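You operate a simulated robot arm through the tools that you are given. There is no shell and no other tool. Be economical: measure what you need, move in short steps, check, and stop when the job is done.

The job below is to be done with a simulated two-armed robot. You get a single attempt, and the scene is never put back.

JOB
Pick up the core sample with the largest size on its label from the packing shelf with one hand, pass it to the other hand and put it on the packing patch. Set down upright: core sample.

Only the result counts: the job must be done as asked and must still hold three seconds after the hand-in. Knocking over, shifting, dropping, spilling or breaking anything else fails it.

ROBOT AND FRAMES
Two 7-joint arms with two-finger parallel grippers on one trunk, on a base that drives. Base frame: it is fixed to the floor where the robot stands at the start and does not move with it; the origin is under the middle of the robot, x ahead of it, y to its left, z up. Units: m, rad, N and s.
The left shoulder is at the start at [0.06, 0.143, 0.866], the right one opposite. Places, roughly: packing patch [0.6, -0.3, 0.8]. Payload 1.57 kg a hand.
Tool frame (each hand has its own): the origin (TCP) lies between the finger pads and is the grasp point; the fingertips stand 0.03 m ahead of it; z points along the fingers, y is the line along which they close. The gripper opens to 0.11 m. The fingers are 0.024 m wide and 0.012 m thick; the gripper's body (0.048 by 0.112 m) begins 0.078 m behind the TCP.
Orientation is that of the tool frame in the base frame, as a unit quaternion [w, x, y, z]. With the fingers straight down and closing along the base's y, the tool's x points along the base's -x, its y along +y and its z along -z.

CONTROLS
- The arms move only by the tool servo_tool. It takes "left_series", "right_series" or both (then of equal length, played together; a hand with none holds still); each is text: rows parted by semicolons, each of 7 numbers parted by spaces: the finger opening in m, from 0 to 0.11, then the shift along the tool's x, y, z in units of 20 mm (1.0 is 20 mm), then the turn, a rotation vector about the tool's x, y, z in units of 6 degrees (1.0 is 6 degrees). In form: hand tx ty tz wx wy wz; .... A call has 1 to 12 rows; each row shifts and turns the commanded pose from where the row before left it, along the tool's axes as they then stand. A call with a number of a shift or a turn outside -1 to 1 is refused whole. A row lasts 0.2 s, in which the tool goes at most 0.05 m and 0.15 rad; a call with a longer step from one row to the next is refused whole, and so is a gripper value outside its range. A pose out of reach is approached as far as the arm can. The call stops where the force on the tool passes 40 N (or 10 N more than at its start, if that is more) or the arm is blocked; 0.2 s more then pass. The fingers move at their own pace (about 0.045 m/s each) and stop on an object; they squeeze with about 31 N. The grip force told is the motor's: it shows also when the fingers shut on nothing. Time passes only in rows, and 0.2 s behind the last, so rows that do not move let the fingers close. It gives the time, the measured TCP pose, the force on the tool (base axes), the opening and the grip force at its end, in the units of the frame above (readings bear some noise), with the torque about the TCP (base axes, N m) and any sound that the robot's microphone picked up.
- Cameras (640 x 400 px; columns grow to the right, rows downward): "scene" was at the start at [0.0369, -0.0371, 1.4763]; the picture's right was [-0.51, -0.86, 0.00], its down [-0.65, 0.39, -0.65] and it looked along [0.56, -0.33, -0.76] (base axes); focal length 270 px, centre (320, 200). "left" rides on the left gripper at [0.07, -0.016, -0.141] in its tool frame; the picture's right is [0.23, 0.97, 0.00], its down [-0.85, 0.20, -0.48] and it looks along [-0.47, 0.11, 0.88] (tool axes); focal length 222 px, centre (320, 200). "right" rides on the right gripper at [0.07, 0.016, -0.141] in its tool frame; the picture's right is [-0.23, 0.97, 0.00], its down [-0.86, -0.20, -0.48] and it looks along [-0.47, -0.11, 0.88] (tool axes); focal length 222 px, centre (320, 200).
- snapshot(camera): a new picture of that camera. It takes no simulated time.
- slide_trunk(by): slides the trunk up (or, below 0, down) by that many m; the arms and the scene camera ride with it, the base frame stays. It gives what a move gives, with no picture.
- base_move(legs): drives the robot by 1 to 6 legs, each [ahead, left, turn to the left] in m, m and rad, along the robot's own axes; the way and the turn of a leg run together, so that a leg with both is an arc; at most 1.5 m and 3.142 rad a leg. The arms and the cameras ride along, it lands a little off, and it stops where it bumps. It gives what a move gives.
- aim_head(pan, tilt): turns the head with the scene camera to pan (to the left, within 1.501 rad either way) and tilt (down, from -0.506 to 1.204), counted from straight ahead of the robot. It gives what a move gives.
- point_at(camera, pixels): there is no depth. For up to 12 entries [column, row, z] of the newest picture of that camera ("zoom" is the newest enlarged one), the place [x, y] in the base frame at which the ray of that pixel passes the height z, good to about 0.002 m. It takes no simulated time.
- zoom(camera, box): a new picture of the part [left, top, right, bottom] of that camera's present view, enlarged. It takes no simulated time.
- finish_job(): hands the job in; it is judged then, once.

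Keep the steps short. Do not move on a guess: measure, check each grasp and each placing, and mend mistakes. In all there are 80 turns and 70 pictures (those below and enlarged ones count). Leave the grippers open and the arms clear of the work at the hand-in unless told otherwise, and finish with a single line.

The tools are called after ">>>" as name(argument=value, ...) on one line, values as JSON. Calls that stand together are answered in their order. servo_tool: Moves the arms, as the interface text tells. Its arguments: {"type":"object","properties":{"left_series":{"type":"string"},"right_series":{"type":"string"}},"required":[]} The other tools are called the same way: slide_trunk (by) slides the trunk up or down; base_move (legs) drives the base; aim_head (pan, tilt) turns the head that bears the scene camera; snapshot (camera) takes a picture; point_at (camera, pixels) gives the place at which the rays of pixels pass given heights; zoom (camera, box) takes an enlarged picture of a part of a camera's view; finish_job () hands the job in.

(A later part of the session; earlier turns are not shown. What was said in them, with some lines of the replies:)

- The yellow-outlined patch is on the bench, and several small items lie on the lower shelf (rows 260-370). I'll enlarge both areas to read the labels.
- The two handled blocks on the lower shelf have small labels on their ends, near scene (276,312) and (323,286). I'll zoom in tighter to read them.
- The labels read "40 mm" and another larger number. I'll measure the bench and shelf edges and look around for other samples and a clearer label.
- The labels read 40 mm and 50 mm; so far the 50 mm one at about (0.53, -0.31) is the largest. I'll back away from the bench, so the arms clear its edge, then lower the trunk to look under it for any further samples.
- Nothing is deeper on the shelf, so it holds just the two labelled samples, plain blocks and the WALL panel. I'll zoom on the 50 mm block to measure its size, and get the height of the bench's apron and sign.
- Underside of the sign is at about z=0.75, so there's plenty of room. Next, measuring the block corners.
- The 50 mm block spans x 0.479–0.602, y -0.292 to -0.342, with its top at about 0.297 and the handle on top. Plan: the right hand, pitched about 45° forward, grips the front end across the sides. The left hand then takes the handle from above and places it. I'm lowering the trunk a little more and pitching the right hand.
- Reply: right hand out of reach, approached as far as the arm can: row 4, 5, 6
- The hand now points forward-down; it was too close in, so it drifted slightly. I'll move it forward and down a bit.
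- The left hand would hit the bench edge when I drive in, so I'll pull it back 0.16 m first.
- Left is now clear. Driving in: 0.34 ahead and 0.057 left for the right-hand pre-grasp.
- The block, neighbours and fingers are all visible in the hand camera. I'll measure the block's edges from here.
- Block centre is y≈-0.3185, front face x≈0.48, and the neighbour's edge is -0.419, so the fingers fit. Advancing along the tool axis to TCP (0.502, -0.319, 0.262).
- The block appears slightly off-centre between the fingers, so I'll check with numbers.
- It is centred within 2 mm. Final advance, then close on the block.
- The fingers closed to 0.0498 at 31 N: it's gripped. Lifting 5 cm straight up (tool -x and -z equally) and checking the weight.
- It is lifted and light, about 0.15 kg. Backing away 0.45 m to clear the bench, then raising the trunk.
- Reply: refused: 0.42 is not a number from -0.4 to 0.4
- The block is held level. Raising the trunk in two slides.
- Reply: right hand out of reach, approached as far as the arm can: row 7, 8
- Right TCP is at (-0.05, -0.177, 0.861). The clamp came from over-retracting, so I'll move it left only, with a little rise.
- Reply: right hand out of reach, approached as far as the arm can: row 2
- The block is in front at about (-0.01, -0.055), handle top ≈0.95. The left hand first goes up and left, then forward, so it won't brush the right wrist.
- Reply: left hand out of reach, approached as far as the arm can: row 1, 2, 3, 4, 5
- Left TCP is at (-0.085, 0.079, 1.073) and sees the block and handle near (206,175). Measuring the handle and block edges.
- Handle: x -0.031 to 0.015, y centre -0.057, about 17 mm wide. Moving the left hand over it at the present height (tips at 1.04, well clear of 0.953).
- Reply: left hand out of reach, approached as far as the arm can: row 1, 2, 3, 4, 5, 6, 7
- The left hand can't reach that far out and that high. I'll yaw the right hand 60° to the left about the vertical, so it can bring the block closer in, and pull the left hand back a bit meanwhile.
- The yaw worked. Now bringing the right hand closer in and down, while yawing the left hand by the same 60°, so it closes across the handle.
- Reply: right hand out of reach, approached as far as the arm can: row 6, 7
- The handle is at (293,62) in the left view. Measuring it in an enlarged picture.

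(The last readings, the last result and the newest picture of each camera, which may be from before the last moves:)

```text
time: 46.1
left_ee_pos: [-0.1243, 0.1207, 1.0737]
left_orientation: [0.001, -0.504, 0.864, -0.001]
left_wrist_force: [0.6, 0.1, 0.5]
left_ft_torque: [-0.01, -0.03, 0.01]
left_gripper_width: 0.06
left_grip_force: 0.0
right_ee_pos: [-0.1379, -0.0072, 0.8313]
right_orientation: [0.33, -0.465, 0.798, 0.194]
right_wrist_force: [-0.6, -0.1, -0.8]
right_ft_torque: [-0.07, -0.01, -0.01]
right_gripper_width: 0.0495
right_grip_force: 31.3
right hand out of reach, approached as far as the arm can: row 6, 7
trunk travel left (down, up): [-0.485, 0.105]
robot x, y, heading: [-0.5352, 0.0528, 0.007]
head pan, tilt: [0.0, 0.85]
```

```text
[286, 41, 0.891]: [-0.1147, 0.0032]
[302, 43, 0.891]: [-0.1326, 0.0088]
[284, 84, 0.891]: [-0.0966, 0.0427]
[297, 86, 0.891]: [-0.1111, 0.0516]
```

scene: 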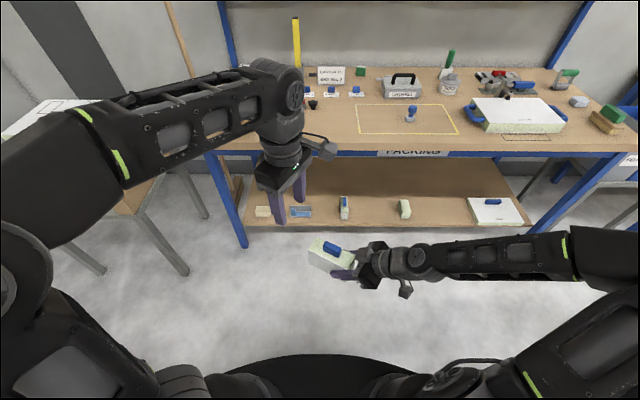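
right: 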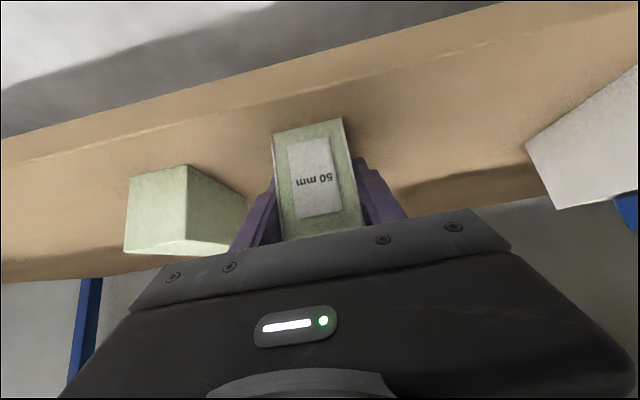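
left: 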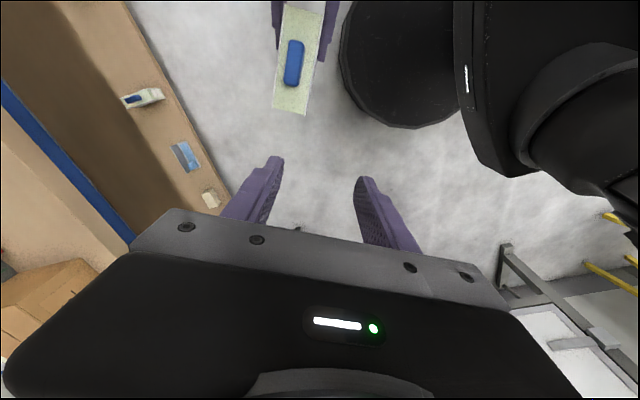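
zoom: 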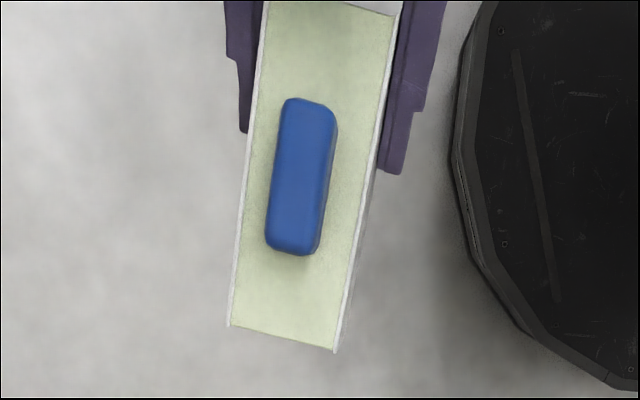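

Handle centre ≈ (-0.116, 0.027), top ≈0.89. Moving the left hand above it and down to TCP z≈1.0.

>>> servo_tool(left_series="0.06 0.975 -0.666 0.9 0 0 0; 0.06 0.975 -0.666 0.9 0 0 0; 0.06 0.975 -0.666 0.9 0 0 0; 0.06 0.975 -0.666 0.9 0 0 0; 0.06 0 0 0 0 0 0")

>>> snapshot(camera="left")

>>> snapshot(camera="scene")

```text
time: 47.3
left_ee_pos: [-0.118, 0.0257, 1.0002]
left_orientation: [0.001, -0.504, 0.864, -0.001]
left_wrist_force: [0.2, 0.1, -0.4]
left_ft_torque: [0.0, 0.0, 0.01]
left_gripper_width: 0.0601
left_grip_force: 0.1
right_ee_pos: [-0.1378, -0.0076, 0.8322]
right_orientation: [0.33, -0.467, 0.797, 0.194]
right_wrist_force: [-0.5, 0.5, -1.6]
right_ft_torque: [-0.04, 0.04, 0.04]
right_gripper_width: 0.0499
right_grip_force: 30.9
trunk travel left (down, up): [-0.485, 0.105]
robot x, y, heading: [-0.5353, 0.0571, 0.011]
head pan, tilt: [0.0, 0.85]
```

```text
38 pictures are left
```

left: 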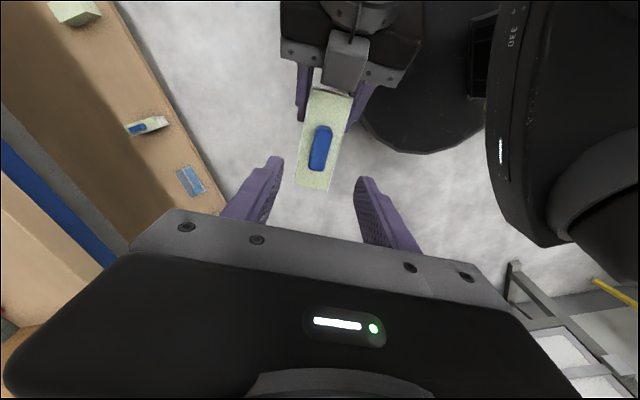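

```text
37 pictures are left
```

scene: 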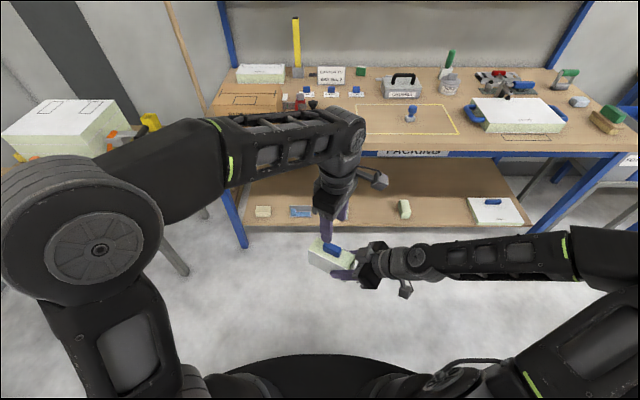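

Measuring the handle again from the closer view.

>>> zoom(camera="left", box=[280, 90, 370, 200])

>>> point_at(camera="left", pixels=[[316, 127, 0.891], [332, 128, 0.891], [309, 167, 0.891], [324, 170, 0.891], [295, 186, 0.867], [329, 191, 0.867]])

```text
3.64 times, centred on (325, 145) of left
```

zoom: 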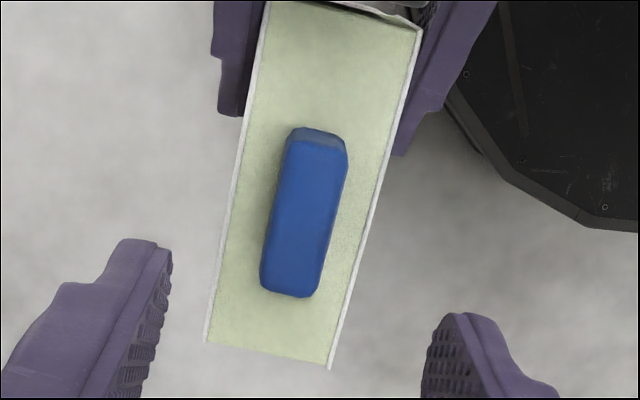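

```text
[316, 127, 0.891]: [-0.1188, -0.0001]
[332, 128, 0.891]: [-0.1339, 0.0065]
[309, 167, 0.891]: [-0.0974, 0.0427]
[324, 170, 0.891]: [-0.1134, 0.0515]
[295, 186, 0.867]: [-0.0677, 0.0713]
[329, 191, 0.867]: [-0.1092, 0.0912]
```

The centre is within 2 mm. Descending to TCP z≈0.904 (tips about 7 mm above the block top), with the fingers at 0.05.

>>> servo_tool(left_series="0.05 0 -0.1 0.8 0 0 0; 0.05 0 0 0.8 0 0 0; 0.05 0 0 0.8 0 0 0; 0.05 0 0 0.8 0 0 0; 0.05 0 0 0.8 0 0 0; 0.05 0 0 0.8 0 0 0; 0.05 0 0 0 0 0 0")

>>> snapshot(camera="left")

>>> zoom(camera="scene", box=[280, 160, 440, 300])

```text
time: 48.9
left_ee_pos: [-0.1164, 0.024, 0.9046]
left_orientation: [0.0, -0.504, 0.864, 0.0]
left_wrist_force: [-0.1, 1.6, 0.4]
left_ft_torque: [0.01, 0.0, 0.02]
left_gripper_width: 0.0502
left_grip_force: 0.0
right_ee_pos: [-0.1381, -0.0065, 0.8316]
right_orientation: [0.33, -0.466, 0.798, 0.195]
right_wrist_force: [-0.4, 0.2, -1.7]
right_ft_torque: [-0.01, 0.04, 0.0]
right_gripper_width: 0.0498
right_grip_force: 31.0
trunk travel left (down, up): [-0.485, 0.105]
robot x, y, heading: [-0.5348, 0.0553, 0.003]
head pan, tilt: [0.0, 0.85]
```

```text
35 pictures are left
```

left: 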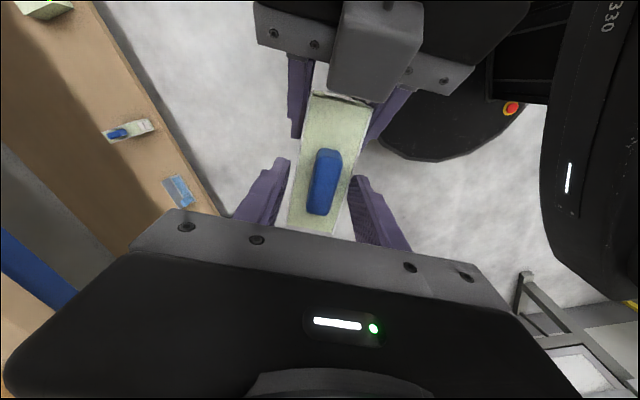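

```text
2.86 times, centred on (360, 230) of scene
```

zoom: 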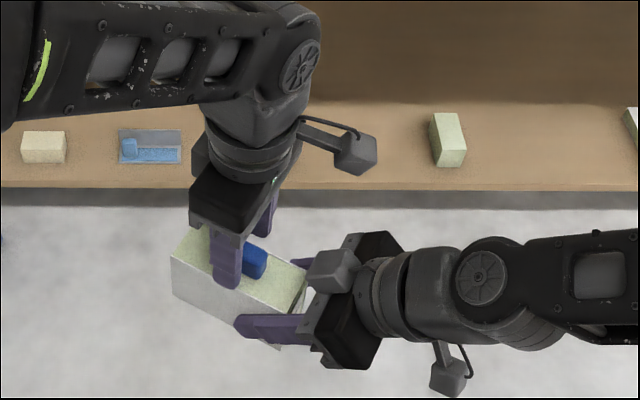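

The left fingers straddle the handle and the tips are about 7 mm above the block top. Closing the left hand on the handle.

>>> servo_tool(left_series="0.0 0 0 0 0 0 0; 0.0 0 0 0 0 0 0; 0.0 0 0 0 0 0 0; 0.0 0 0 0 0 0 0")

>>> snapshot(camera="left")

```text
time: 49.9
left_ee_pos: [-0.1166, 0.0248, 0.9047]
left_orientation: [-0.001, -0.504, 0.864, 0.002]
left_wrist_force: [-13.1, 6.3, 4.1]
left_ft_torque: [0.0, 0.39, -0.19]
left_gripper_width: 0.0193
left_grip_force: 30.6
right_ee_pos: [-0.136, -0.0089, 0.8318]
right_orientation: [0.33, -0.464, 0.799, 0.192]
right_wrist_force: [14.1, -6.5, -5.5]
right_ft_torque: [0.28, 0.64, -0.37]
right_gripper_width: 0.0496
right_grip_force: 30.5
trunk travel left (down, up): [-0.485, 0.105]
robot x, y, heading: [-0.5344, 0.0534, 0.008]
head pan, tilt: [0.0, 0.85]
```

```text
33 pictures are left
```

left: 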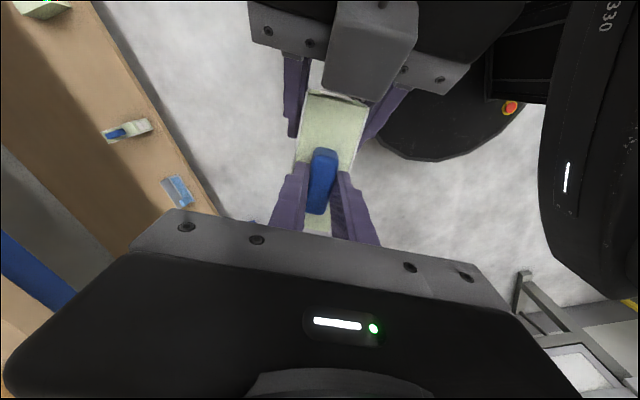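

Gripped at 0.0193 m with 31 N. There's a 14 N sideways strain from 2 mm of misalignment; I'll let the left hand give along its closing axis.

>>> servo_tool(left_series="0.0 0 0.1 0 0 0 0; 0.0 0 0 0 0 0 0")

```text
time: 50.5
left_ee_pos: [-0.118, 0.0259, 0.9039]
left_orientation: [0.0, -0.504, 0.864, 0.0]
left_wrist_force: [-10.7, 5.1, -2.5]
left_ft_torque: [0.13, 0.3, -0.02]
left_gripper_width: 0.0192
left_grip_force: 30.9
right_ee_pos: [-0.1376, -0.0073, 0.8324]
right_orientation: [0.331, -0.465, 0.798, 0.193]
right_wrist_force: [9.7, -4.9, 3.0]
right_ft_torque: [0.34, 0.38, -0.45]
right_gripper_width: 0.0499
right_grip_force: 30.7
trunk travel left (down, up): [-0.485, 0.105]
robot x, y, heading: [-0.533, 0.051, 0.014]
head pan, tilt: [0.0, 0.85]
```

>>> servo_tool(left_series="0.0 0 0.2 0 0 0 0; 0.0 0 0 0 0 0 0")

```text
time: 51.1
left_ee_pos: [-0.1206, 0.0278, 0.9049]
left_orientation: [0.001, -0.503, 0.864, -0.002]
left_wrist_force: [4.5, -2.9, -20.1]
left_ft_torque: [0.25, -0.08, 0.28]
left_gripper_width: 0.0191
left_grip_force: 30.1
right_ee_pos: [-0.1374, -0.0062, 0.8326]
right_orientation: [0.329, -0.468, 0.796, 0.196]
right_wrist_force: [-4.4, 2.9, 19.5]
right_ft_torque: [0.19, -0.64, -0.08]
right_gripper_width: 0.0498
right_grip_force: 31.1
trunk travel left (down, up): [-0.485, 0.105]
robot x, y, heading: [-0.5332, 0.0527, 0.005]
head pan, tilt: [0.0, 0.85]
```

The strain is small enough now, so I'm opening the right hand and leaving the block to the left.

>>> servo_tool(right_series="0.085 0 0 0 0 0 0; 0.085 0 0 0 0 0 0; 0.085 0 0 0 0 0 0; 0.085 0 0 0 0 0 0")

>>> snapshot(camera="left")

>>> snapshot(camera="right")

```text
time: 52.1
left_ee_pos: [-0.1212, 0.0281, 0.9059]
left_orientation: [0.0, -0.504, 0.864, 0.001]
left_wrist_force: [0.6, -0.1, -1.4]
left_ft_torque: [0.02, 0.0, -0.02]
left_gripper_width: 0.0197
left_grip_force: 31.2
right_ee_pos: [-0.1379, -0.0082, 0.8318]
right_orientation: [0.33, -0.465, 0.798, 0.194]
right_wrist_force: [0.1, -0.5, -0.4]
right_ft_torque: [0.0, 0.02, 0.04]
right_gripper_width: 0.0852
right_grip_force: 0.1
trunk travel left (down, up): [-0.485, 0.105]
robot x, y, heading: [-0.5335, 0.0561, 0.012]
head pan, tilt: [0.0, 0.85]
```

```text
32 pictures are left
```

left: 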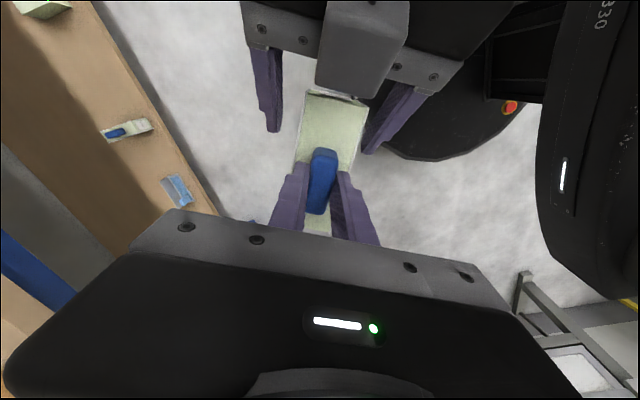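

```text
31 pictures are left
```

right: 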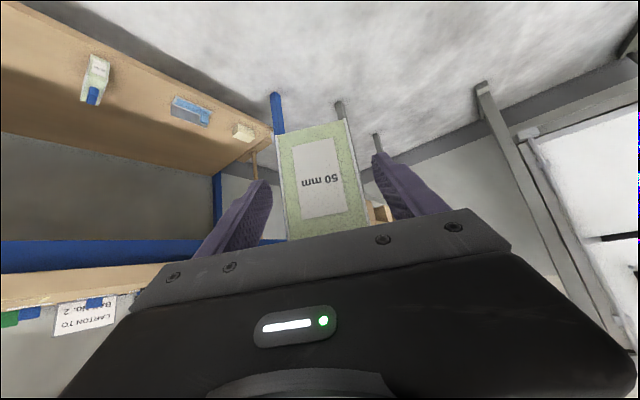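

The block hangs level in the left hand. Backing the right hand off horizontally along the block's axis.

>>> servo_tool(right_series="0.085 0.6 0 -0.7 0 0 0; 0.085 0.6 0 -0.7 0 0 0; 0.085 0.6 0 -0.7 0 0 0; 0.085 0.6 0 -0.7 0 0 0; 0.085 0 0 0 0 0 0")

>>> snapshot(camera="scene")

```text
time: 53.3
left_ee_pos: [-0.1215, 0.028, 0.9051]
left_orientation: [0.0, -0.503, 0.864, -0.001]
left_wrist_force: [-0.7, 0.3, -1.0]
left_ft_torque: [-0.04, 0.01, 0.03]
left_gripper_width: 0.0195
left_grip_force: 31.1
right_ee_pos: [-0.1493, -0.0767, 0.8336]
right_orientation: [0.33, -0.466, 0.798, 0.194]
right_wrist_force: [0.8, 0.4, 1.1]
right_ft_torque: [-0.02, -0.01, 0.0]
right_gripper_width: 0.0847
right_grip_force: 0.1
right hand out of reach, approached as far as the arm can: row 1, 2, 3, 4
trunk travel left (down, up): [-0.485, 0.105]
robot x, y, heading: [-0.5331, 0.0545, 0.011]
head pan, tilt: [0.0, 0.85]
```

```text
30 pictures are left
```

scene: 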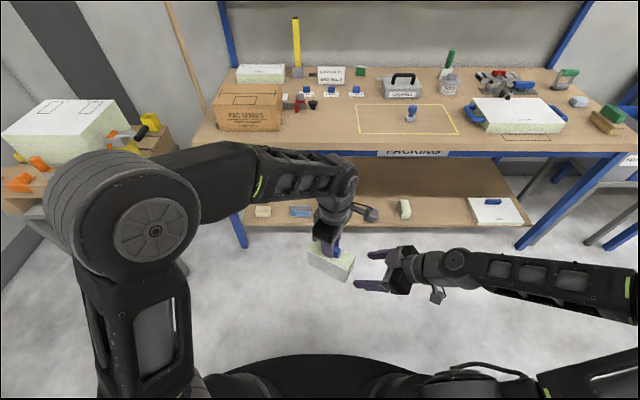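

The right hand is free. Moving it right and up out of the way, then turning it back to straight down.

>>> servo_tool(right_series="0.085 0.177 -0.44 -0.947 0 0 0; 0.085 0.177 -0.44 -0.947 0 0 0; 0.085 0.177 -0.44 -0.947 0 0 0; 0.085 0.177 -0.44 -0.947 0 0 0; 0.085 0.177 -0.44 -0.947 0 0 0; 0.085 0.177 -0.44 -0.947 0 0 0; 0.085 0.177 -0.44 -0.947 0 0 0; 0.085 0.177 -0.44 -0.947 0 0 0; 0.085 0.177 -0.44 -0.947 0 0 0; 0.085 0.177 -0.44 -0.947 0 0 0; 0.085 0.177 -0.44 -0.947 0 0 0")

>>> servo_tool(right_series="0.085 0 0 0 0.707 0 0.707; 0.085 0 0 0 0.707 0 0.707; 0.085 0 0 0 0.707 0 0.707; 0.085 0 0 0 0.707 0 0.707; 0.085 0 0 0 0.707 0 0.707; 0.085 0 0 0 0.707 0 0.707; 0.085 0 0 0 0.707 0 0.707; 0.085 0 0 0 0.707 0 0.707; 0.085 0 0 0 0.707 0 0.707; 0.085 0 0 0 0.707 0 0.707")

>>> servo_tool(right_series="0.085 0 0 0 0 1 0; 0.085 0 0 0 0 1 0; 0.085 0 0 0 0 1 0; 0.085 0 0 0 0 1 0; 0.085 0 0 0 0 1 0; 0.085 0 0 0 0 1 0; 0.085 0 0 0 0 1 0; 0.085 0 0 0 0 0.5 0")

>>> snapshot(camera="scene")

```text
time: 55.7
left_ee_pos: [-0.1212, 0.0269, 0.9043]
left_orientation: [0.001, -0.504, 0.864, 0.0]
left_wrist_force: [0.4, 0.3, -1.0]
left_ft_torque: [-0.02, 0.05, 0.0]
left_gripper_width: 0.0192
left_grip_force: 30.7
right_ee_pos: [-0.1555, -0.2751, 0.9555]
right_orientation: [0.331, -0.465, 0.798, 0.194]
right_wrist_force: [-0.3, -0.2, 0.1]
right_ft_torque: [-0.01, -0.02, 0.0]
right_gripper_width: 0.0849
right_grip_force: 0.0
trunk travel left (down, up): [-0.485, 0.105]
robot x, y, heading: [-0.5363, 0.0546, 0.008]
head pan, tilt: [0.0, 0.85]
```

```text
time: 57.9
left_ee_pos: [-0.1206, 0.0275, 0.9056]
left_orientation: [0.001, -0.504, 0.864, 0.0]
left_wrist_force: [-0.5, -0.7, -1.1]
left_ft_torque: [0.01, 0.0, -0.03]
left_gripper_width: 0.0193
left_grip_force: 30.7
right_ee_pos: [-0.1316, -0.2975, 0.9674]
right_orientation: [0.382, -0.003, 0.924, 0.002]
right_wrist_force: [-0.1, -0.1, 0.4]
right_ft_torque: [0.03, -0.02, 0.0]
right_gripper_width: 0.085
right_grip_force: 0.1
right hand out of reach, approached as far as the arm can: row 8, 9, 10
trunk travel left (down, up): [-0.485, 0.105]
robot x, y, heading: [-0.535, 0.0555, 0.008]
head pan, tilt: [0.0, 0.85]
```

```text
time: 59.7
left_ee_pos: [-0.1212, 0.027, 0.905]
left_orientation: [0.0, -0.504, 0.864, 0.0]
left_wrist_force: [0.3, -0.7, -0.4]
left_ft_torque: [-0.01, 0.03, 0.01]
left_gripper_width: 0.0192
left_grip_force: 30.8
right_ee_pos: [-0.1316, -0.298, 0.9681]
right_orientation: [-0.001, -0.004, 1.0, 0.0]
right_wrist_force: [-0.5, 0.2, -0.8]
right_ft_torque: [0.02, -0.02, 0.0]
right_gripper_width: 0.085
right_grip_force: 0.0
trunk travel left (down, up): [-0.485, 0.105]
robot x, y, heading: [-0.5351, 0.0541, 0.006]
head pan, tilt: [0.0, 0.85]
```

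```text
29 pictures are left
```

scene: 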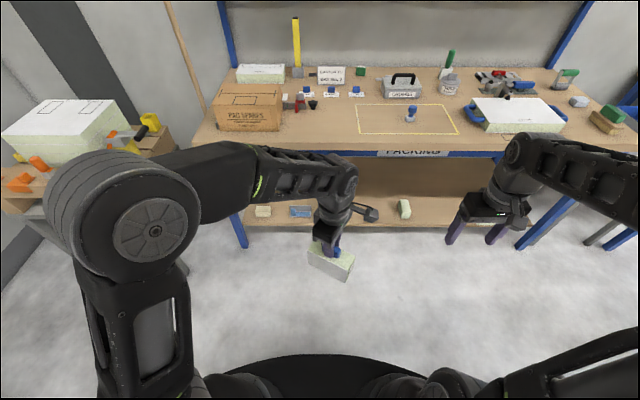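

The block is securely held. Raising the trunk 0.1 for clearance and extending the left hand 4 cm forward.

>>> slide_trunk(by=0.1)

>>> servo_tool(left_series="0.0 -0.33 -0.58 0 0 0 0; 0.0 -0.33 -0.58 0 0 0 0; 0.0 -0.33 -0.58 0 0 0 0; 0.0 0 0 0 0 0 0")

```text
time: 61.0
left_ee_pos: [-0.1207, 0.0283, 1.0054]
left_orientation: [0.0, -0.504, 0.864, 0.001]
left_wrist_force: [0.4, -0.4, -1.3]
left_ft_torque: [-0.02, 0.0, -0.02]
left_gripper_width: 0.0195
left_grip_force: 30.8
right_ee_pos: [-0.1308, -0.2983, 1.0681]
right_orientation: [0.0, -0.004, 1.0, -0.001]
right_wrist_force: [-0.3, -0.3, -0.2]
right_ft_torque: [0.02, 0.04, -0.01]
right_gripper_width: 0.085
right_grip_force: 0.1
trunk travel left (down, up): [-0.585, 0.005]
robot x, y, heading: [-0.5342, 0.0516, 0.008]
head pan, tilt: [0.0, 0.85]
```

```text
time: 62.0
left_ee_pos: [-0.0808, 0.0283, 1.0049]
left_orientation: [-0.001, -0.504, 0.864, 0.0]
left_wrist_force: [0.1, 1.1, -1.5]
left_ft_torque: [-0.01, -0.03, 0.01]
left_gripper_width: 0.0192
left_grip_force: 31.3
right_ee_pos: [-0.1318, -0.2982, 1.0672]
right_orientation: [-0.001, -0.004, 1.0, 0.0]
right_wrist_force: [-0.5, 0.2, 0.7]
right_ft_torque: [0.0, 0.0, -0.03]
right_gripper_width: 0.0851
right_grip_force: 0.0
trunk travel left (down, up): [-0.585, 0.005]
robot x, y, heading: [-0.5341, 0.0555, 0.005]
head pan, tilt: [0.0, 0.85]
```

Driving: first 0.243 to the right, away from the bench, then 0.5 ahead, and then a look.

>>> base_move(legs=[[0, -0.243, 0], [0.5, 0, 0]])

>>> aim_head(pan=-0.1, tilt=0.85)

>>> snapshot(camera="scene")

```text
time: 66.3
left_ee_pos: [0.4196, -0.2188, 1.0044]
left_orientation: [-0.001, -0.5, 0.866, -0.001]
left_wrist_force: [0.4, 0.0, -2.4]
left_ft_torque: [0.03, 0.01, 0.02]
left_gripper_width: 0.0195
left_grip_force: 30.7
right_ee_pos: [0.3681, -0.5453, 1.0673]
right_orientation: [-0.001, 0.0, 1.0, 0.0]
right_wrist_force: [1.0, -0.6, -0.2]
right_ft_torque: [-0.01, 0.02, 0.03]
right_gripper_width: 0.0851
right_grip_force: 0.1
trunk travel left (down, up): [-0.585, 0.005]
robot x, y, heading: [-0.0327, -0.1908, -0.0]
head pan, tilt: [0.0, 0.85]
```

```text
time: 67.0
left_ee_pos: [0.4185, -0.2187, 1.0044]
left_orientation: [0.001, -0.5, 0.866, 0.0]
left_wrist_force: [-0.6, 0.0, -0.7]
left_ft_torque: [0.0, 0.03, -0.01]
left_gripper_width: 0.0195
left_grip_force: 30.6
right_ee_pos: [0.368, -0.5442, 1.0677]
right_orientation: [0.0, 0.0, 1.0, -0.001]
right_wrist_force: [-0.1, 1.0, -0.1]
right_ft_torque: [0.02, 0.01, -0.03]
right_gripper_width: 0.085
right_grip_force: 0.2
trunk travel left (down, up): [-0.585, 0.005]
robot x, y, heading: [-0.0358, -0.1923, 0.005]
head pan, tilt: [-0.099, 0.85]
```

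```text
28 pictures are left
```

scene: 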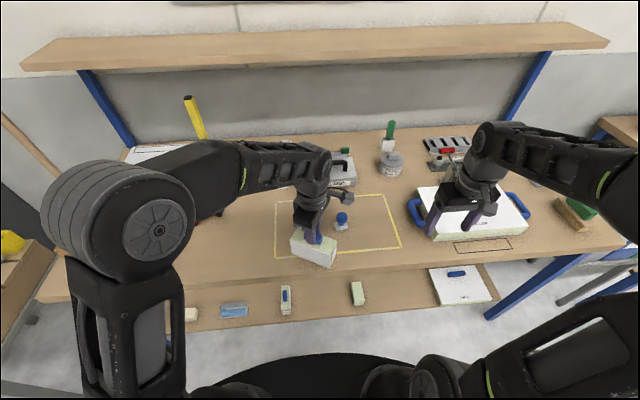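

Clear so far. Measuring the stamp's base and patch corners again before the last 0.14 m.

>>> zoom(camera="scene", box=[260, 180, 420, 280])

>>> point_at(camera="scene", pixels=[[333, 228, 0.8], [349, 228, 0.8], [341, 222, 0.8], [275, 202, 0.8], [274, 258, 0.8], [401, 245, 0.8], [384, 195, 0.8]])

```text
4.00 times, centred on (340, 230) of scene
```

zoom: 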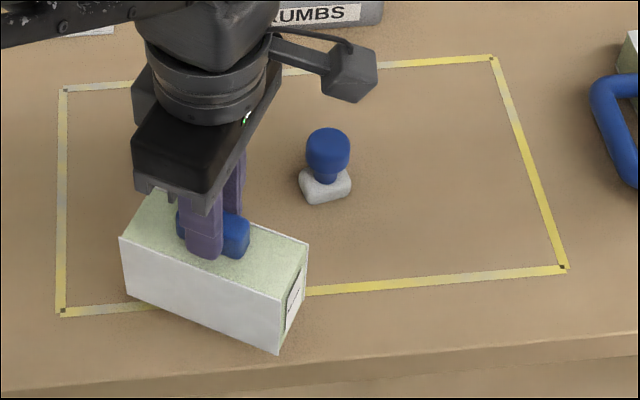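

```text
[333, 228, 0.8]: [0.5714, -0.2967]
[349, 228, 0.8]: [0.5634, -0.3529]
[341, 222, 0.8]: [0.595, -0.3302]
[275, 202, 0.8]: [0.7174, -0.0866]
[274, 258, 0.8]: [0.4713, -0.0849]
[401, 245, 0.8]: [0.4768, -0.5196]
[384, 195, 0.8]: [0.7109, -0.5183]
```

Patch now measures x 0.474–0.714, y -0.086 to -0.519, and the stamp base y -0.30 to -0.35. Target centre for the block: (0.57, -0.19). Driving 0.15 ahead and 0.028 left.

>>> base_move(legs=[[0.15, 0.028, 0]])

>>> snapshot(camera="scene")

>>> snapshot(camera="left")

```text
time: 68.4
left_ee_pos: [0.5698, -0.1913, 1.0043]
left_orientation: [0.0, -0.5, 0.866, 0.0]
left_wrist_force: [0.2, 0.9, -0.8]
left_ft_torque: [-0.03, 0.0, -0.01]
left_gripper_width: 0.0194
left_grip_force: 31.2
right_ee_pos: [0.5188, -0.5161, 1.0673]
right_orientation: [-0.001, 0.0, 1.0, 0.0]
right_wrist_force: [0.9, -0.3, 0.1]
right_ft_torque: [0.01, 0.04, 0.01]
right_gripper_width: 0.0852
right_grip_force: 0.1
trunk travel left (down, up): [-0.585, 0.005]
robot x, y, heading: [0.1149, -0.1634, 0.0]
head pan, tilt: [-0.099, 0.85]
```

```text
26 pictures are left
```

scene: 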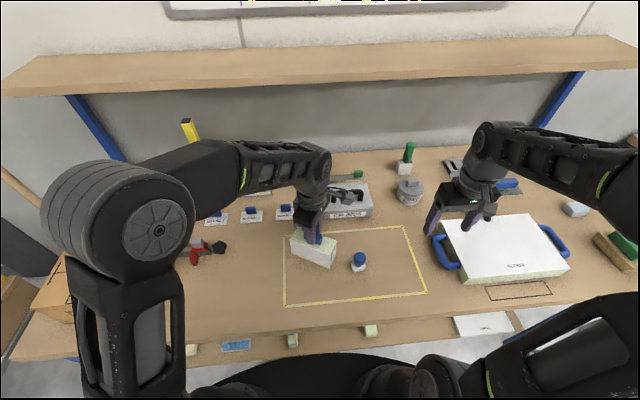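

```text
25 pictures are left
```

left: 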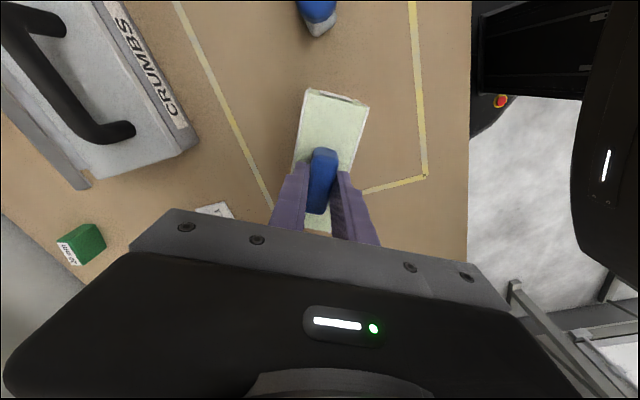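

Checking the patch edges against the block's footprint.

>>> point_at(camera="left", pixels=[[425, 177, 0.8], [240, 140, 0.8], [415, 20, 0.8], [318, 37, 0.8], [305, 28, 0.8]])

>>> point_at(camera="scene", pixels=[[285, 305, 0.8], [427, 292, 0.8], [405, 227, 0.8], [350, 268, 0.8], [366, 268, 0.8], [328, 269, 0.9]])

```text
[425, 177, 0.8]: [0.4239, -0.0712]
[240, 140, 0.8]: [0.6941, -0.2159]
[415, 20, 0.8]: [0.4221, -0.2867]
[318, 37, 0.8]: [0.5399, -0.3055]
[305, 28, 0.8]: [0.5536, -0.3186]
```

```text
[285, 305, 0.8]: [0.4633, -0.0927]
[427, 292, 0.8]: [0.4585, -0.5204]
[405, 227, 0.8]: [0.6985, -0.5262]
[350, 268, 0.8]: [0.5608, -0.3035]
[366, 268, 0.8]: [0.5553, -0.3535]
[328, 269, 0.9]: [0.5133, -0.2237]
```

The two cameras disagree at z=0.8 (front edge x 0.42 versus 0.46), which suggests the bench top is higher, about 0.84. I'll triangulate on the front-left patch corner with enlarged pictures.

>>> zoom(camera="scene", box=[270, 290, 302, 315])

>>> point_at(camera="scene", pixels=[[285, 305, 0.8], [285, 305, 0.82], [285, 305, 0.84], [285, 305, 0.86]])

>>> zoom(camera="left", box=[405, 160, 445, 190])

>>> point_at(camera="left", pixels=[[425, 177, 0.8], [425, 177, 0.82], [425, 177, 0.84], [425, 177, 0.86]])

```text
16.00 times, centred on (286, 302) of scene
```

zoom: 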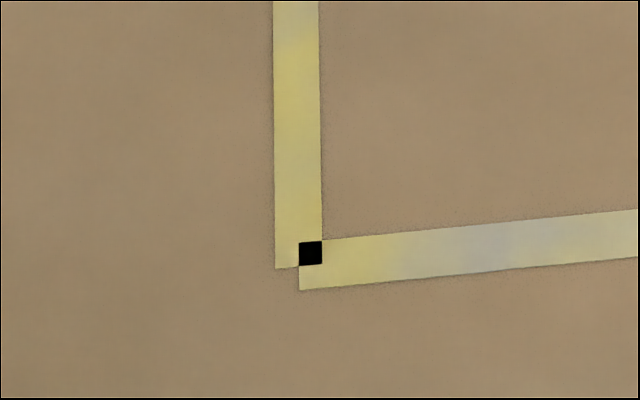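

```text
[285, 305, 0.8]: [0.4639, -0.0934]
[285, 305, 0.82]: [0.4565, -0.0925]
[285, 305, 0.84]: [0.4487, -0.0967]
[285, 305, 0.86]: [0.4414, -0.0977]
```

```text
13.33 times, centred on (425, 175) of left
```

zoom: 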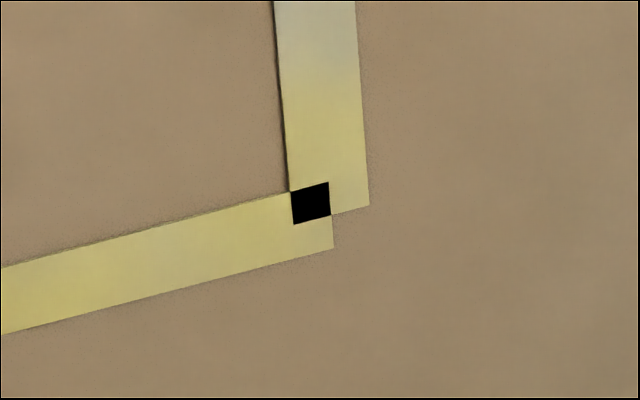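

```text
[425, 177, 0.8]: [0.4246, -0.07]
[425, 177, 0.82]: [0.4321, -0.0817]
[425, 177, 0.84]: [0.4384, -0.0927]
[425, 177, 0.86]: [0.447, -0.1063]
```

The bench top is at z≈0.845, so the patch is really x 0.445–0.67, y -0.097 to -0.50, and the stamp is near (0.54, -0.32). The block's footprint (x 0.52–0.62, y -0.126 to -0.257) fits with 4 cm to the stamp. Its bottom is at about 0.89; lowering 3 cm slowly.

>>> servo_tool(left_series="0.0 0 0 0.3 0 0 0; 0.0 0 0 0.3 0 0 0; 0.0 0 0 0.3 0 0 0; 0.0 0 0 0.3 0 0 0; 0.0 0 0 0.3 0 0 0; 0.0 0 0 0 0 0 0")

>>> zoom(camera="scene", box=[265, 200, 385, 300])

```text
time: 69.8
left_ee_pos: [0.5695, -0.192, 0.9745]
left_orientation: [0.001, -0.5, 0.866, 0.0]
left_wrist_force: [-0.2, 0.3, -1.0]
left_ft_torque: [0.01, -0.01, -0.03]
left_gripper_width: 0.0194
left_grip_force: 30.9
right_ee_pos: [0.5175, -0.5173, 1.0675]
right_orientation: [0.0, -0.001, 1.0, 0.0]
right_wrist_force: [0.7, -0.4, -0.3]
right_ft_torque: [0.03, 0.02, 0.0]
right_gripper_width: 0.0847
right_grip_force: 0.0
trunk travel left (down, up): [-0.585, 0.005]
robot x, y, heading: [0.1147, -0.1605, -0.002]
head pan, tilt: [-0.099, 0.85]
```

```text
4.00 times, centred on (325, 250) of scene
```

zoom: 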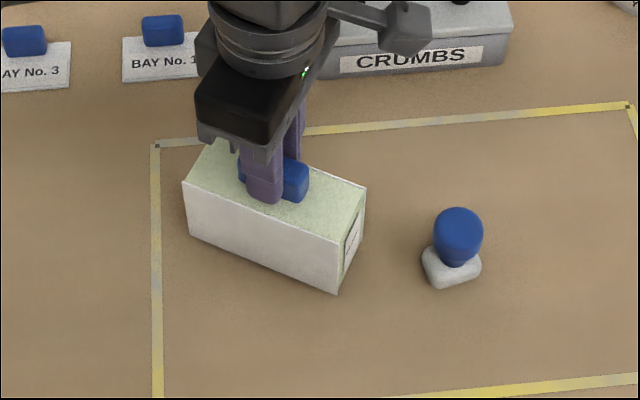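

No contact yet; the gap looks like about 1–2 cm. Lowering in finer rows.

>>> servo_tool(left_series="0.0 0 0 0.15 0 0 0; 0.0 0 0 0.15 0 0 0; 0.0 0 0 0.15 0 0 0; 0.0 0 0 0 0 0 0")

>>> zoom(camera="scene", box=[300, 230, 370, 285])

```text
time: 70.8
left_ee_pos: [0.5684, -0.1921, 0.9656]
left_orientation: [-0.001, -0.5, 0.866, 0.0]
left_wrist_force: [0.7, -0.7, -1.5]
left_ft_torque: [-0.04, -0.01, 0.0]
left_gripper_width: 0.0192
left_grip_force: 30.6
right_ee_pos: [0.5174, -0.5169, 1.067]
right_orientation: [0.001, 0.0, 1.0, 0.0]
right_wrist_force: [0.5, -0.6, 0.9]
right_ft_torque: [0.02, 0.01, 0.01]
right_gripper_width: 0.0848
right_grip_force: 0.1
trunk travel left (down, up): [-0.585, 0.005]
robot x, y, heading: [0.1129, -0.1623, -0.0]
head pan, tilt: [-0.099, 0.85]
```

```text
7.27 times, centred on (335, 258) of scene
```

zoom: 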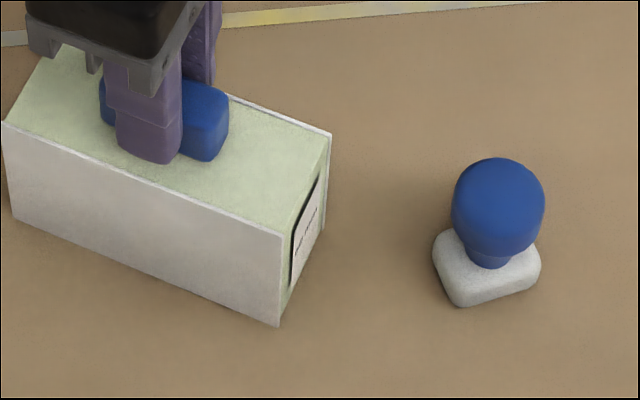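

Still no contact force. Continuing in 2 mm rows.

>>> servo_tool(left_series="0.0 0 0 0.1 0 0 0; 0.0 0 0 0.1 0 0 0; 0.0 0 0 0.1 0 0 0; 0.0 0 0 0 0 0 0")

```text
time: 71.8
left_ee_pos: [0.5695, -0.1925, 0.961]
left_orientation: [0.0, -0.5, 0.866, -0.002]
left_wrist_force: [0.5, 0.8, 26.2]
left_ft_torque: [0.07, 0.16, 0.02]
left_gripper_width: 0.0194
left_grip_force: 30.9
right_ee_pos: [0.5159, -0.517, 1.0677]
right_orientation: [0.001, 0.0, 1.0, -0.001]
right_wrist_force: [0.7, -0.2, -0.4]
right_ft_torque: [0.01, -0.01, 0.0]
right_gripper_width: 0.085
right_grip_force: 0.1
trunk travel left (down, up): [-0.585, 0.005]
robot x, y, heading: [0.1145, -0.161, -0.001]
head pan, tilt: [-0.099, 0.85]
```

Contact: 26 N upward. Easing up 1.4 mm, then opening the fingers to 0.05.

>>> servo_tool(left_series="0.0 0 0 -0.07 0 0 0; 0.0 0 0 0 0 0 0")

>>> servo_tool(left_series="0.05 0 0 0 0 0 0; 0.05 0 0 0 0 0 0; 0.05 0 0 0 0 0 0")

>>> zoom(camera="scene", box=[265, 200, 385, 300])

>>> snapshot(camera="left")

```text
time: 72.4
left_ee_pos: [0.5699, -0.1922, 0.9605]
left_orientation: [0.001, -0.5, 0.866, -0.001]
left_wrist_force: [2.9, -1.6, 16.5]
left_ft_torque: [-0.19, -0.11, 0.03]
left_gripper_width: 0.0193
left_grip_force: 30.8
right_ee_pos: [0.5172, -0.5173, 1.0685]
right_orientation: [0.0, 0.0, 1.0, 0.0]
right_wrist_force: [0.5, -0.1, 0.3]
right_ft_torque: [-0.03, -0.01, 0.03]
right_gripper_width: 0.0848
right_grip_force: 0.0
trunk travel left (down, up): [-0.585, 0.005]
robot x, y, heading: [0.117, -0.16, -0.002]
head pan, tilt: [-0.099, 0.85]
```

```text
time: 73.2
left_ee_pos: [0.5695, -0.192, 0.9616]
left_orientation: [-0.001, -0.499, 0.867, 0.001]
left_wrist_force: [0.4, -0.9, -0.2]
left_ft_torque: [0.0, 0.01, -0.02]
left_gripper_width: 0.0502
left_grip_force: 0.1
right_ee_pos: [0.5176, -0.5165, 1.068]
right_orientation: [-0.001, 0.0, 1.0, -0.001]
right_wrist_force: [0.8, 0.1, 0.3]
right_ft_torque: [-0.01, 0.0, -0.01]
right_gripper_width: 0.085
right_grip_force: 0.0
trunk travel left (down, up): [-0.585, 0.005]
robot x, y, heading: [0.1135, -0.1552, 0.002]
head pan, tilt: [-0.099, 0.85]
```

```text
4.00 times, centred on (325, 250) of scene
```

zoom: 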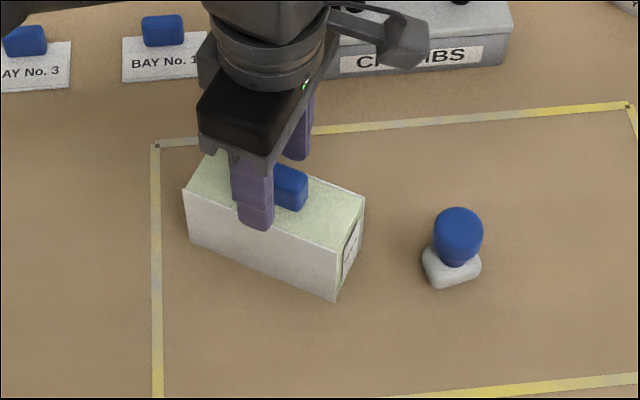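

```text
19 pictures are left
```

left: 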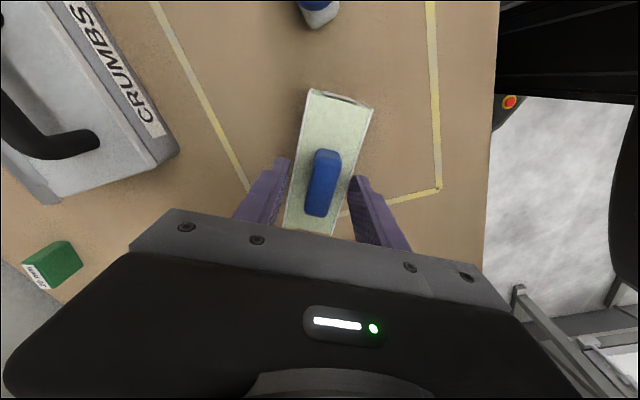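

The block stands flat on the patch and the fingers are clear of the handle. Lifting the left hand straight up.

>>> servo_tool(left_series="0.05 0 0 -0.5 0 0 0; 0.05 0 0 -0.8 0 0 0; 0.05 0 0 -0.8 0 0 0; 0.05 0 0 -0.8 0 0 0; 0.05 0 0 -0.8 0 0 0; 0.05 0 0 0 0 0 0")

>>> base_move(legs=[[-0.4, 0, 0]])

>>> servo_tool(left_series="0.1 0 0 0 0 0 0; 0.1 0 0 0 0 0 0; 0.1 0 0 0 0 0 0", right_series="0.1 0 0 0 0 0 0; 0.1 0 0 0 0 0 0; 0.1 0 0 0 0 0 0")

>>> snapshot(camera="scene")

>>> zoom(camera="scene", box=[240, 80, 440, 220])

```text
time: 74.6
left_ee_pos: [0.5685, -0.191, 1.0377]
left_orientation: [0.0, -0.5, 0.866, 0.0]
left_wrist_force: [-0.3, 0.3, 0.3]
left_ft_torque: [-0.02, -0.02, 0.0]
left_gripper_width: 0.0501
left_grip_force: 0.0
right_ee_pos: [0.5176, -0.5177, 1.068]
right_orientation: [0.0, 0.0, 1.0, 0.0]
right_wrist_force: [-0.2, -0.8, 0.6]
right_ft_torque: [0.0, -0.02, -0.01]
right_gripper_width: 0.085
right_grip_force: 0.0
trunk travel left (down, up): [-0.585, 0.005]
robot x, y, heading: [0.1134, -0.1595, 0.001]
head pan, tilt: [-0.099, 0.85]
```

```text
time: 77.1
left_ee_pos: [0.1734, -0.1929, 1.0363]
left_orientation: [0.0, -0.497, 0.868, -0.001]
left_wrist_force: [-0.3, -0.2, 0.9]
left_ft_torque: [-0.02, -0.05, 0.0]
left_gripper_width: 0.0498
left_grip_force: 0.0
right_ee_pos: [0.1191, -0.5187, 1.068]
right_orientation: [0.0, 0.002, 1.0, 0.0]
right_wrist_force: [0.5, -0.2, -0.5]
right_ft_torque: [-0.01, -0.04, 0.0]
right_gripper_width: 0.085
right_grip_force: 0.1
trunk travel left (down, up): [-0.585, 0.005]
robot x, y, heading: [-0.2796, -0.1605, -0.008]
head pan, tilt: [-0.099, 0.85]
```

```text
time: 77.9
left_ee_pos: [0.1743, -0.1937, 1.036]
left_orientation: [0.0, -0.498, 0.867, 0.0]
left_wrist_force: [0.3, 0.9, 0.5]
left_ft_torque: [-0.03, -0.02, 0.0]
left_gripper_width: 0.1001
left_grip_force: 0.1
right_ee_pos: [0.1194, -0.519, 1.0681]
right_orientation: [0.0, 0.002, 1.0, 0.001]
right_wrist_force: [0.5, -0.3, 0.2]
right_ft_torque: [-0.02, 0.0, -0.01]
right_gripper_width: 0.0999
right_grip_force: 0.2
trunk travel left (down, up): [-0.585, 0.005]
robot x, y, heading: [-0.2749, -0.1593, -0.008]
head pan, tilt: [-0.099, 0.85]
```

```text
18 pictures are left
```

scene: 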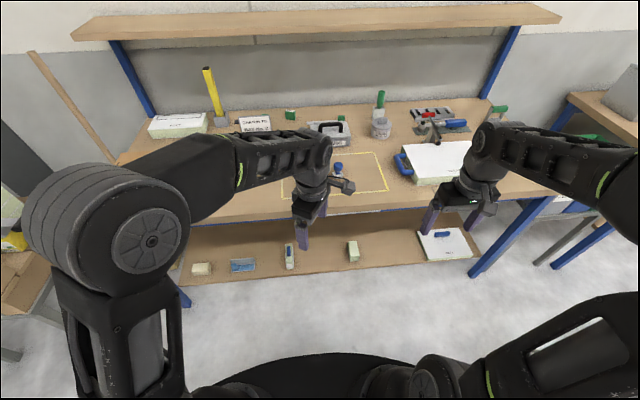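

```text
2.86 times, centred on (340, 150) of scene
```

zoom: 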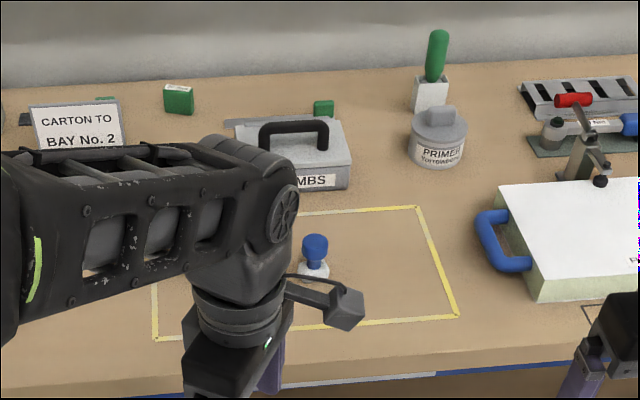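

The left arm hides the block from this spot. Shifting the base to the right to check the final placement.

>>> base_move(legs=[[0, -0.3, 0]])

>>> aim_head(pan=0.35, tilt=0.7)

>>> snapshot(camera="scene")

```text
time: 79.9
left_ee_pos: [0.1727, -0.4972, 1.0373]
left_orientation: [0.001, -0.499, 0.866, 0.001]
left_wrist_force: [0.4, -0.2, 0.3]
left_ft_torque: [-0.01, 0.0, 0.06]
left_gripper_width: 0.1001
left_grip_force: 0.1
right_ee_pos: [0.1206, -0.8218, 1.0666]
right_orientation: [0.0, 0.001, 1.0, 0.0]
right_wrist_force: [0.2, -0.1, 1.0]
right_ft_torque: [0.01, -0.02, 0.0]
right_gripper_width: 0.1
right_grip_force: 0.1
trunk travel left (down, up): [-0.585, 0.005]
robot x, y, heading: [-0.277, -0.4643, -0.002]
head pan, tilt: [-0.099, 0.85]
```

```text
time: 80.8
left_ee_pos: [0.1747, -0.4948, 1.0367]
left_orientation: [0.0, -0.499, 0.867, 0.0]
left_wrist_force: [0.2, -0.9, 0.0]
left_ft_torque: [0.01, -0.01, -0.01]
left_gripper_width: 0.0999
left_grip_force: 0.0
right_ee_pos: [0.1199, -0.8219, 1.0681]
right_orientation: [0.0, 0.001, 1.0, 0.0]
right_wrist_force: [-0.4, -0.2, 1.2]
right_ft_torque: [-0.02, -0.01, -0.02]
right_gripper_width: 0.1
right_grip_force: 0.0
trunk travel left (down, up): [-0.585, 0.005]
robot x, y, heading: [-0.278, -0.4647, 0.002]
head pan, tilt: [0.351, 0.7]
```

```text
16 pictures are left
```

scene: 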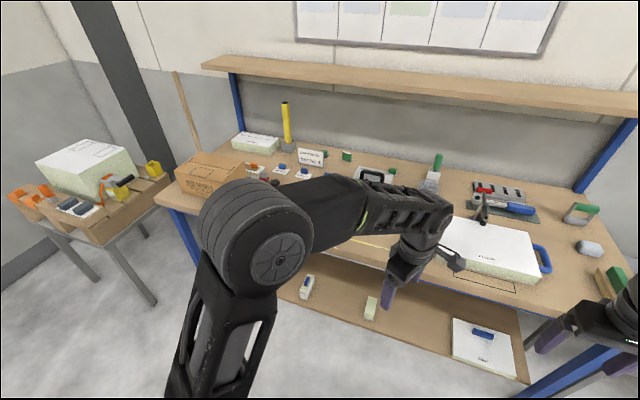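

The arm still blocks the view. Moving left instead, where the patch was visible between the arms before.

>>> base_move(legs=[[-0.15, 0.6, 0]])

>>> aim_head(pan=-0.3, tilt=0.6)

>>> snapshot(camera="scene")

>>> zoom(camera="scene", box=[240, 130, 440, 260])

```text
time: 84.3
left_ee_pos: [0.0242, 0.1022, 1.0366]
left_orientation: [0.0, -0.5, 0.866, 0.0]
left_wrist_force: [0.0, 0.0, -0.2]
left_ft_torque: [-0.01, 0.01, -0.02]
left_gripper_width: 0.1004
left_grip_force: 0.1
right_ee_pos: [-0.0268, -0.2252, 1.0671]
right_orientation: [0.0, 0.0, 1.0, 0.0]
right_wrist_force: [1.3, -0.3, -0.5]
right_ft_torque: [0.02, 0.04, 0.0]
right_gripper_width: 0.1001
right_grip_force: 0.1
trunk travel left (down, up): [-0.585, 0.005]
robot x, y, heading: [-0.4279, 0.1276, 0.004]
head pan, tilt: [0.351, 0.7]
```

```text
time: 85.3
left_ee_pos: [0.0254, 0.1013, 1.037]
left_orientation: [0.001, -0.5, 0.866, -0.001]
left_wrist_force: [0.5, 1.1, -0.6]
left_ft_torque: [0.0, 0.0, -0.01]
left_gripper_width: 0.0999
left_grip_force: 0.1
right_ee_pos: [-0.0274, -0.2248, 1.0679]
right_orientation: [0.0, 0.001, 1.0, 0.0]
right_wrist_force: [-0.3, 0.7, -0.4]
right_ft_torque: [0.0, -0.02, 0.02]
right_gripper_width: 0.1
right_grip_force: 0.0
trunk travel left (down, up): [-0.585, 0.005]
robot x, y, heading: [-0.4293, 0.1326, -0.002]
head pan, tilt: [-0.3, 0.6]
```

```text
15 pictures are left
```

scene: 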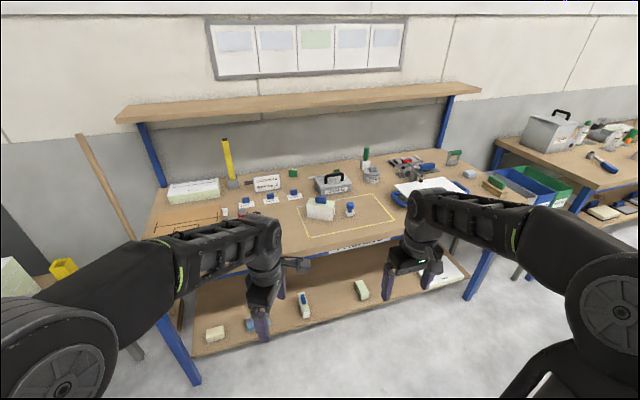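

```text
3.08 times, centred on (340, 195) of scene
```

zoom: 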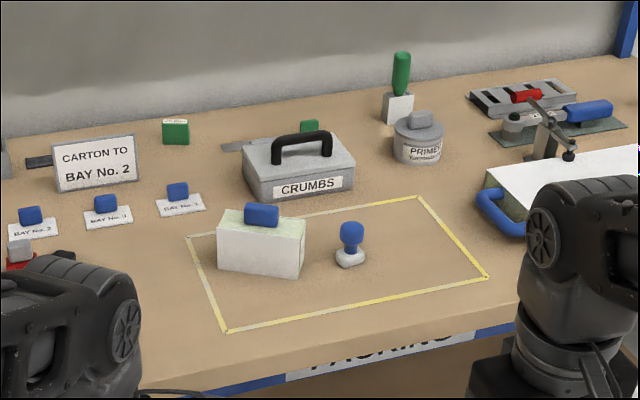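

The block stands upright inside the patch. The stamp and everything else look undisturbed, and both hands are open and clear. Handing in.

>>> finish_job()

```text
The job is handed in.
```

The 50 mm core sample was picked up with the right hand, passed to the left, and stands upright on the packing patch; the job is handed in.
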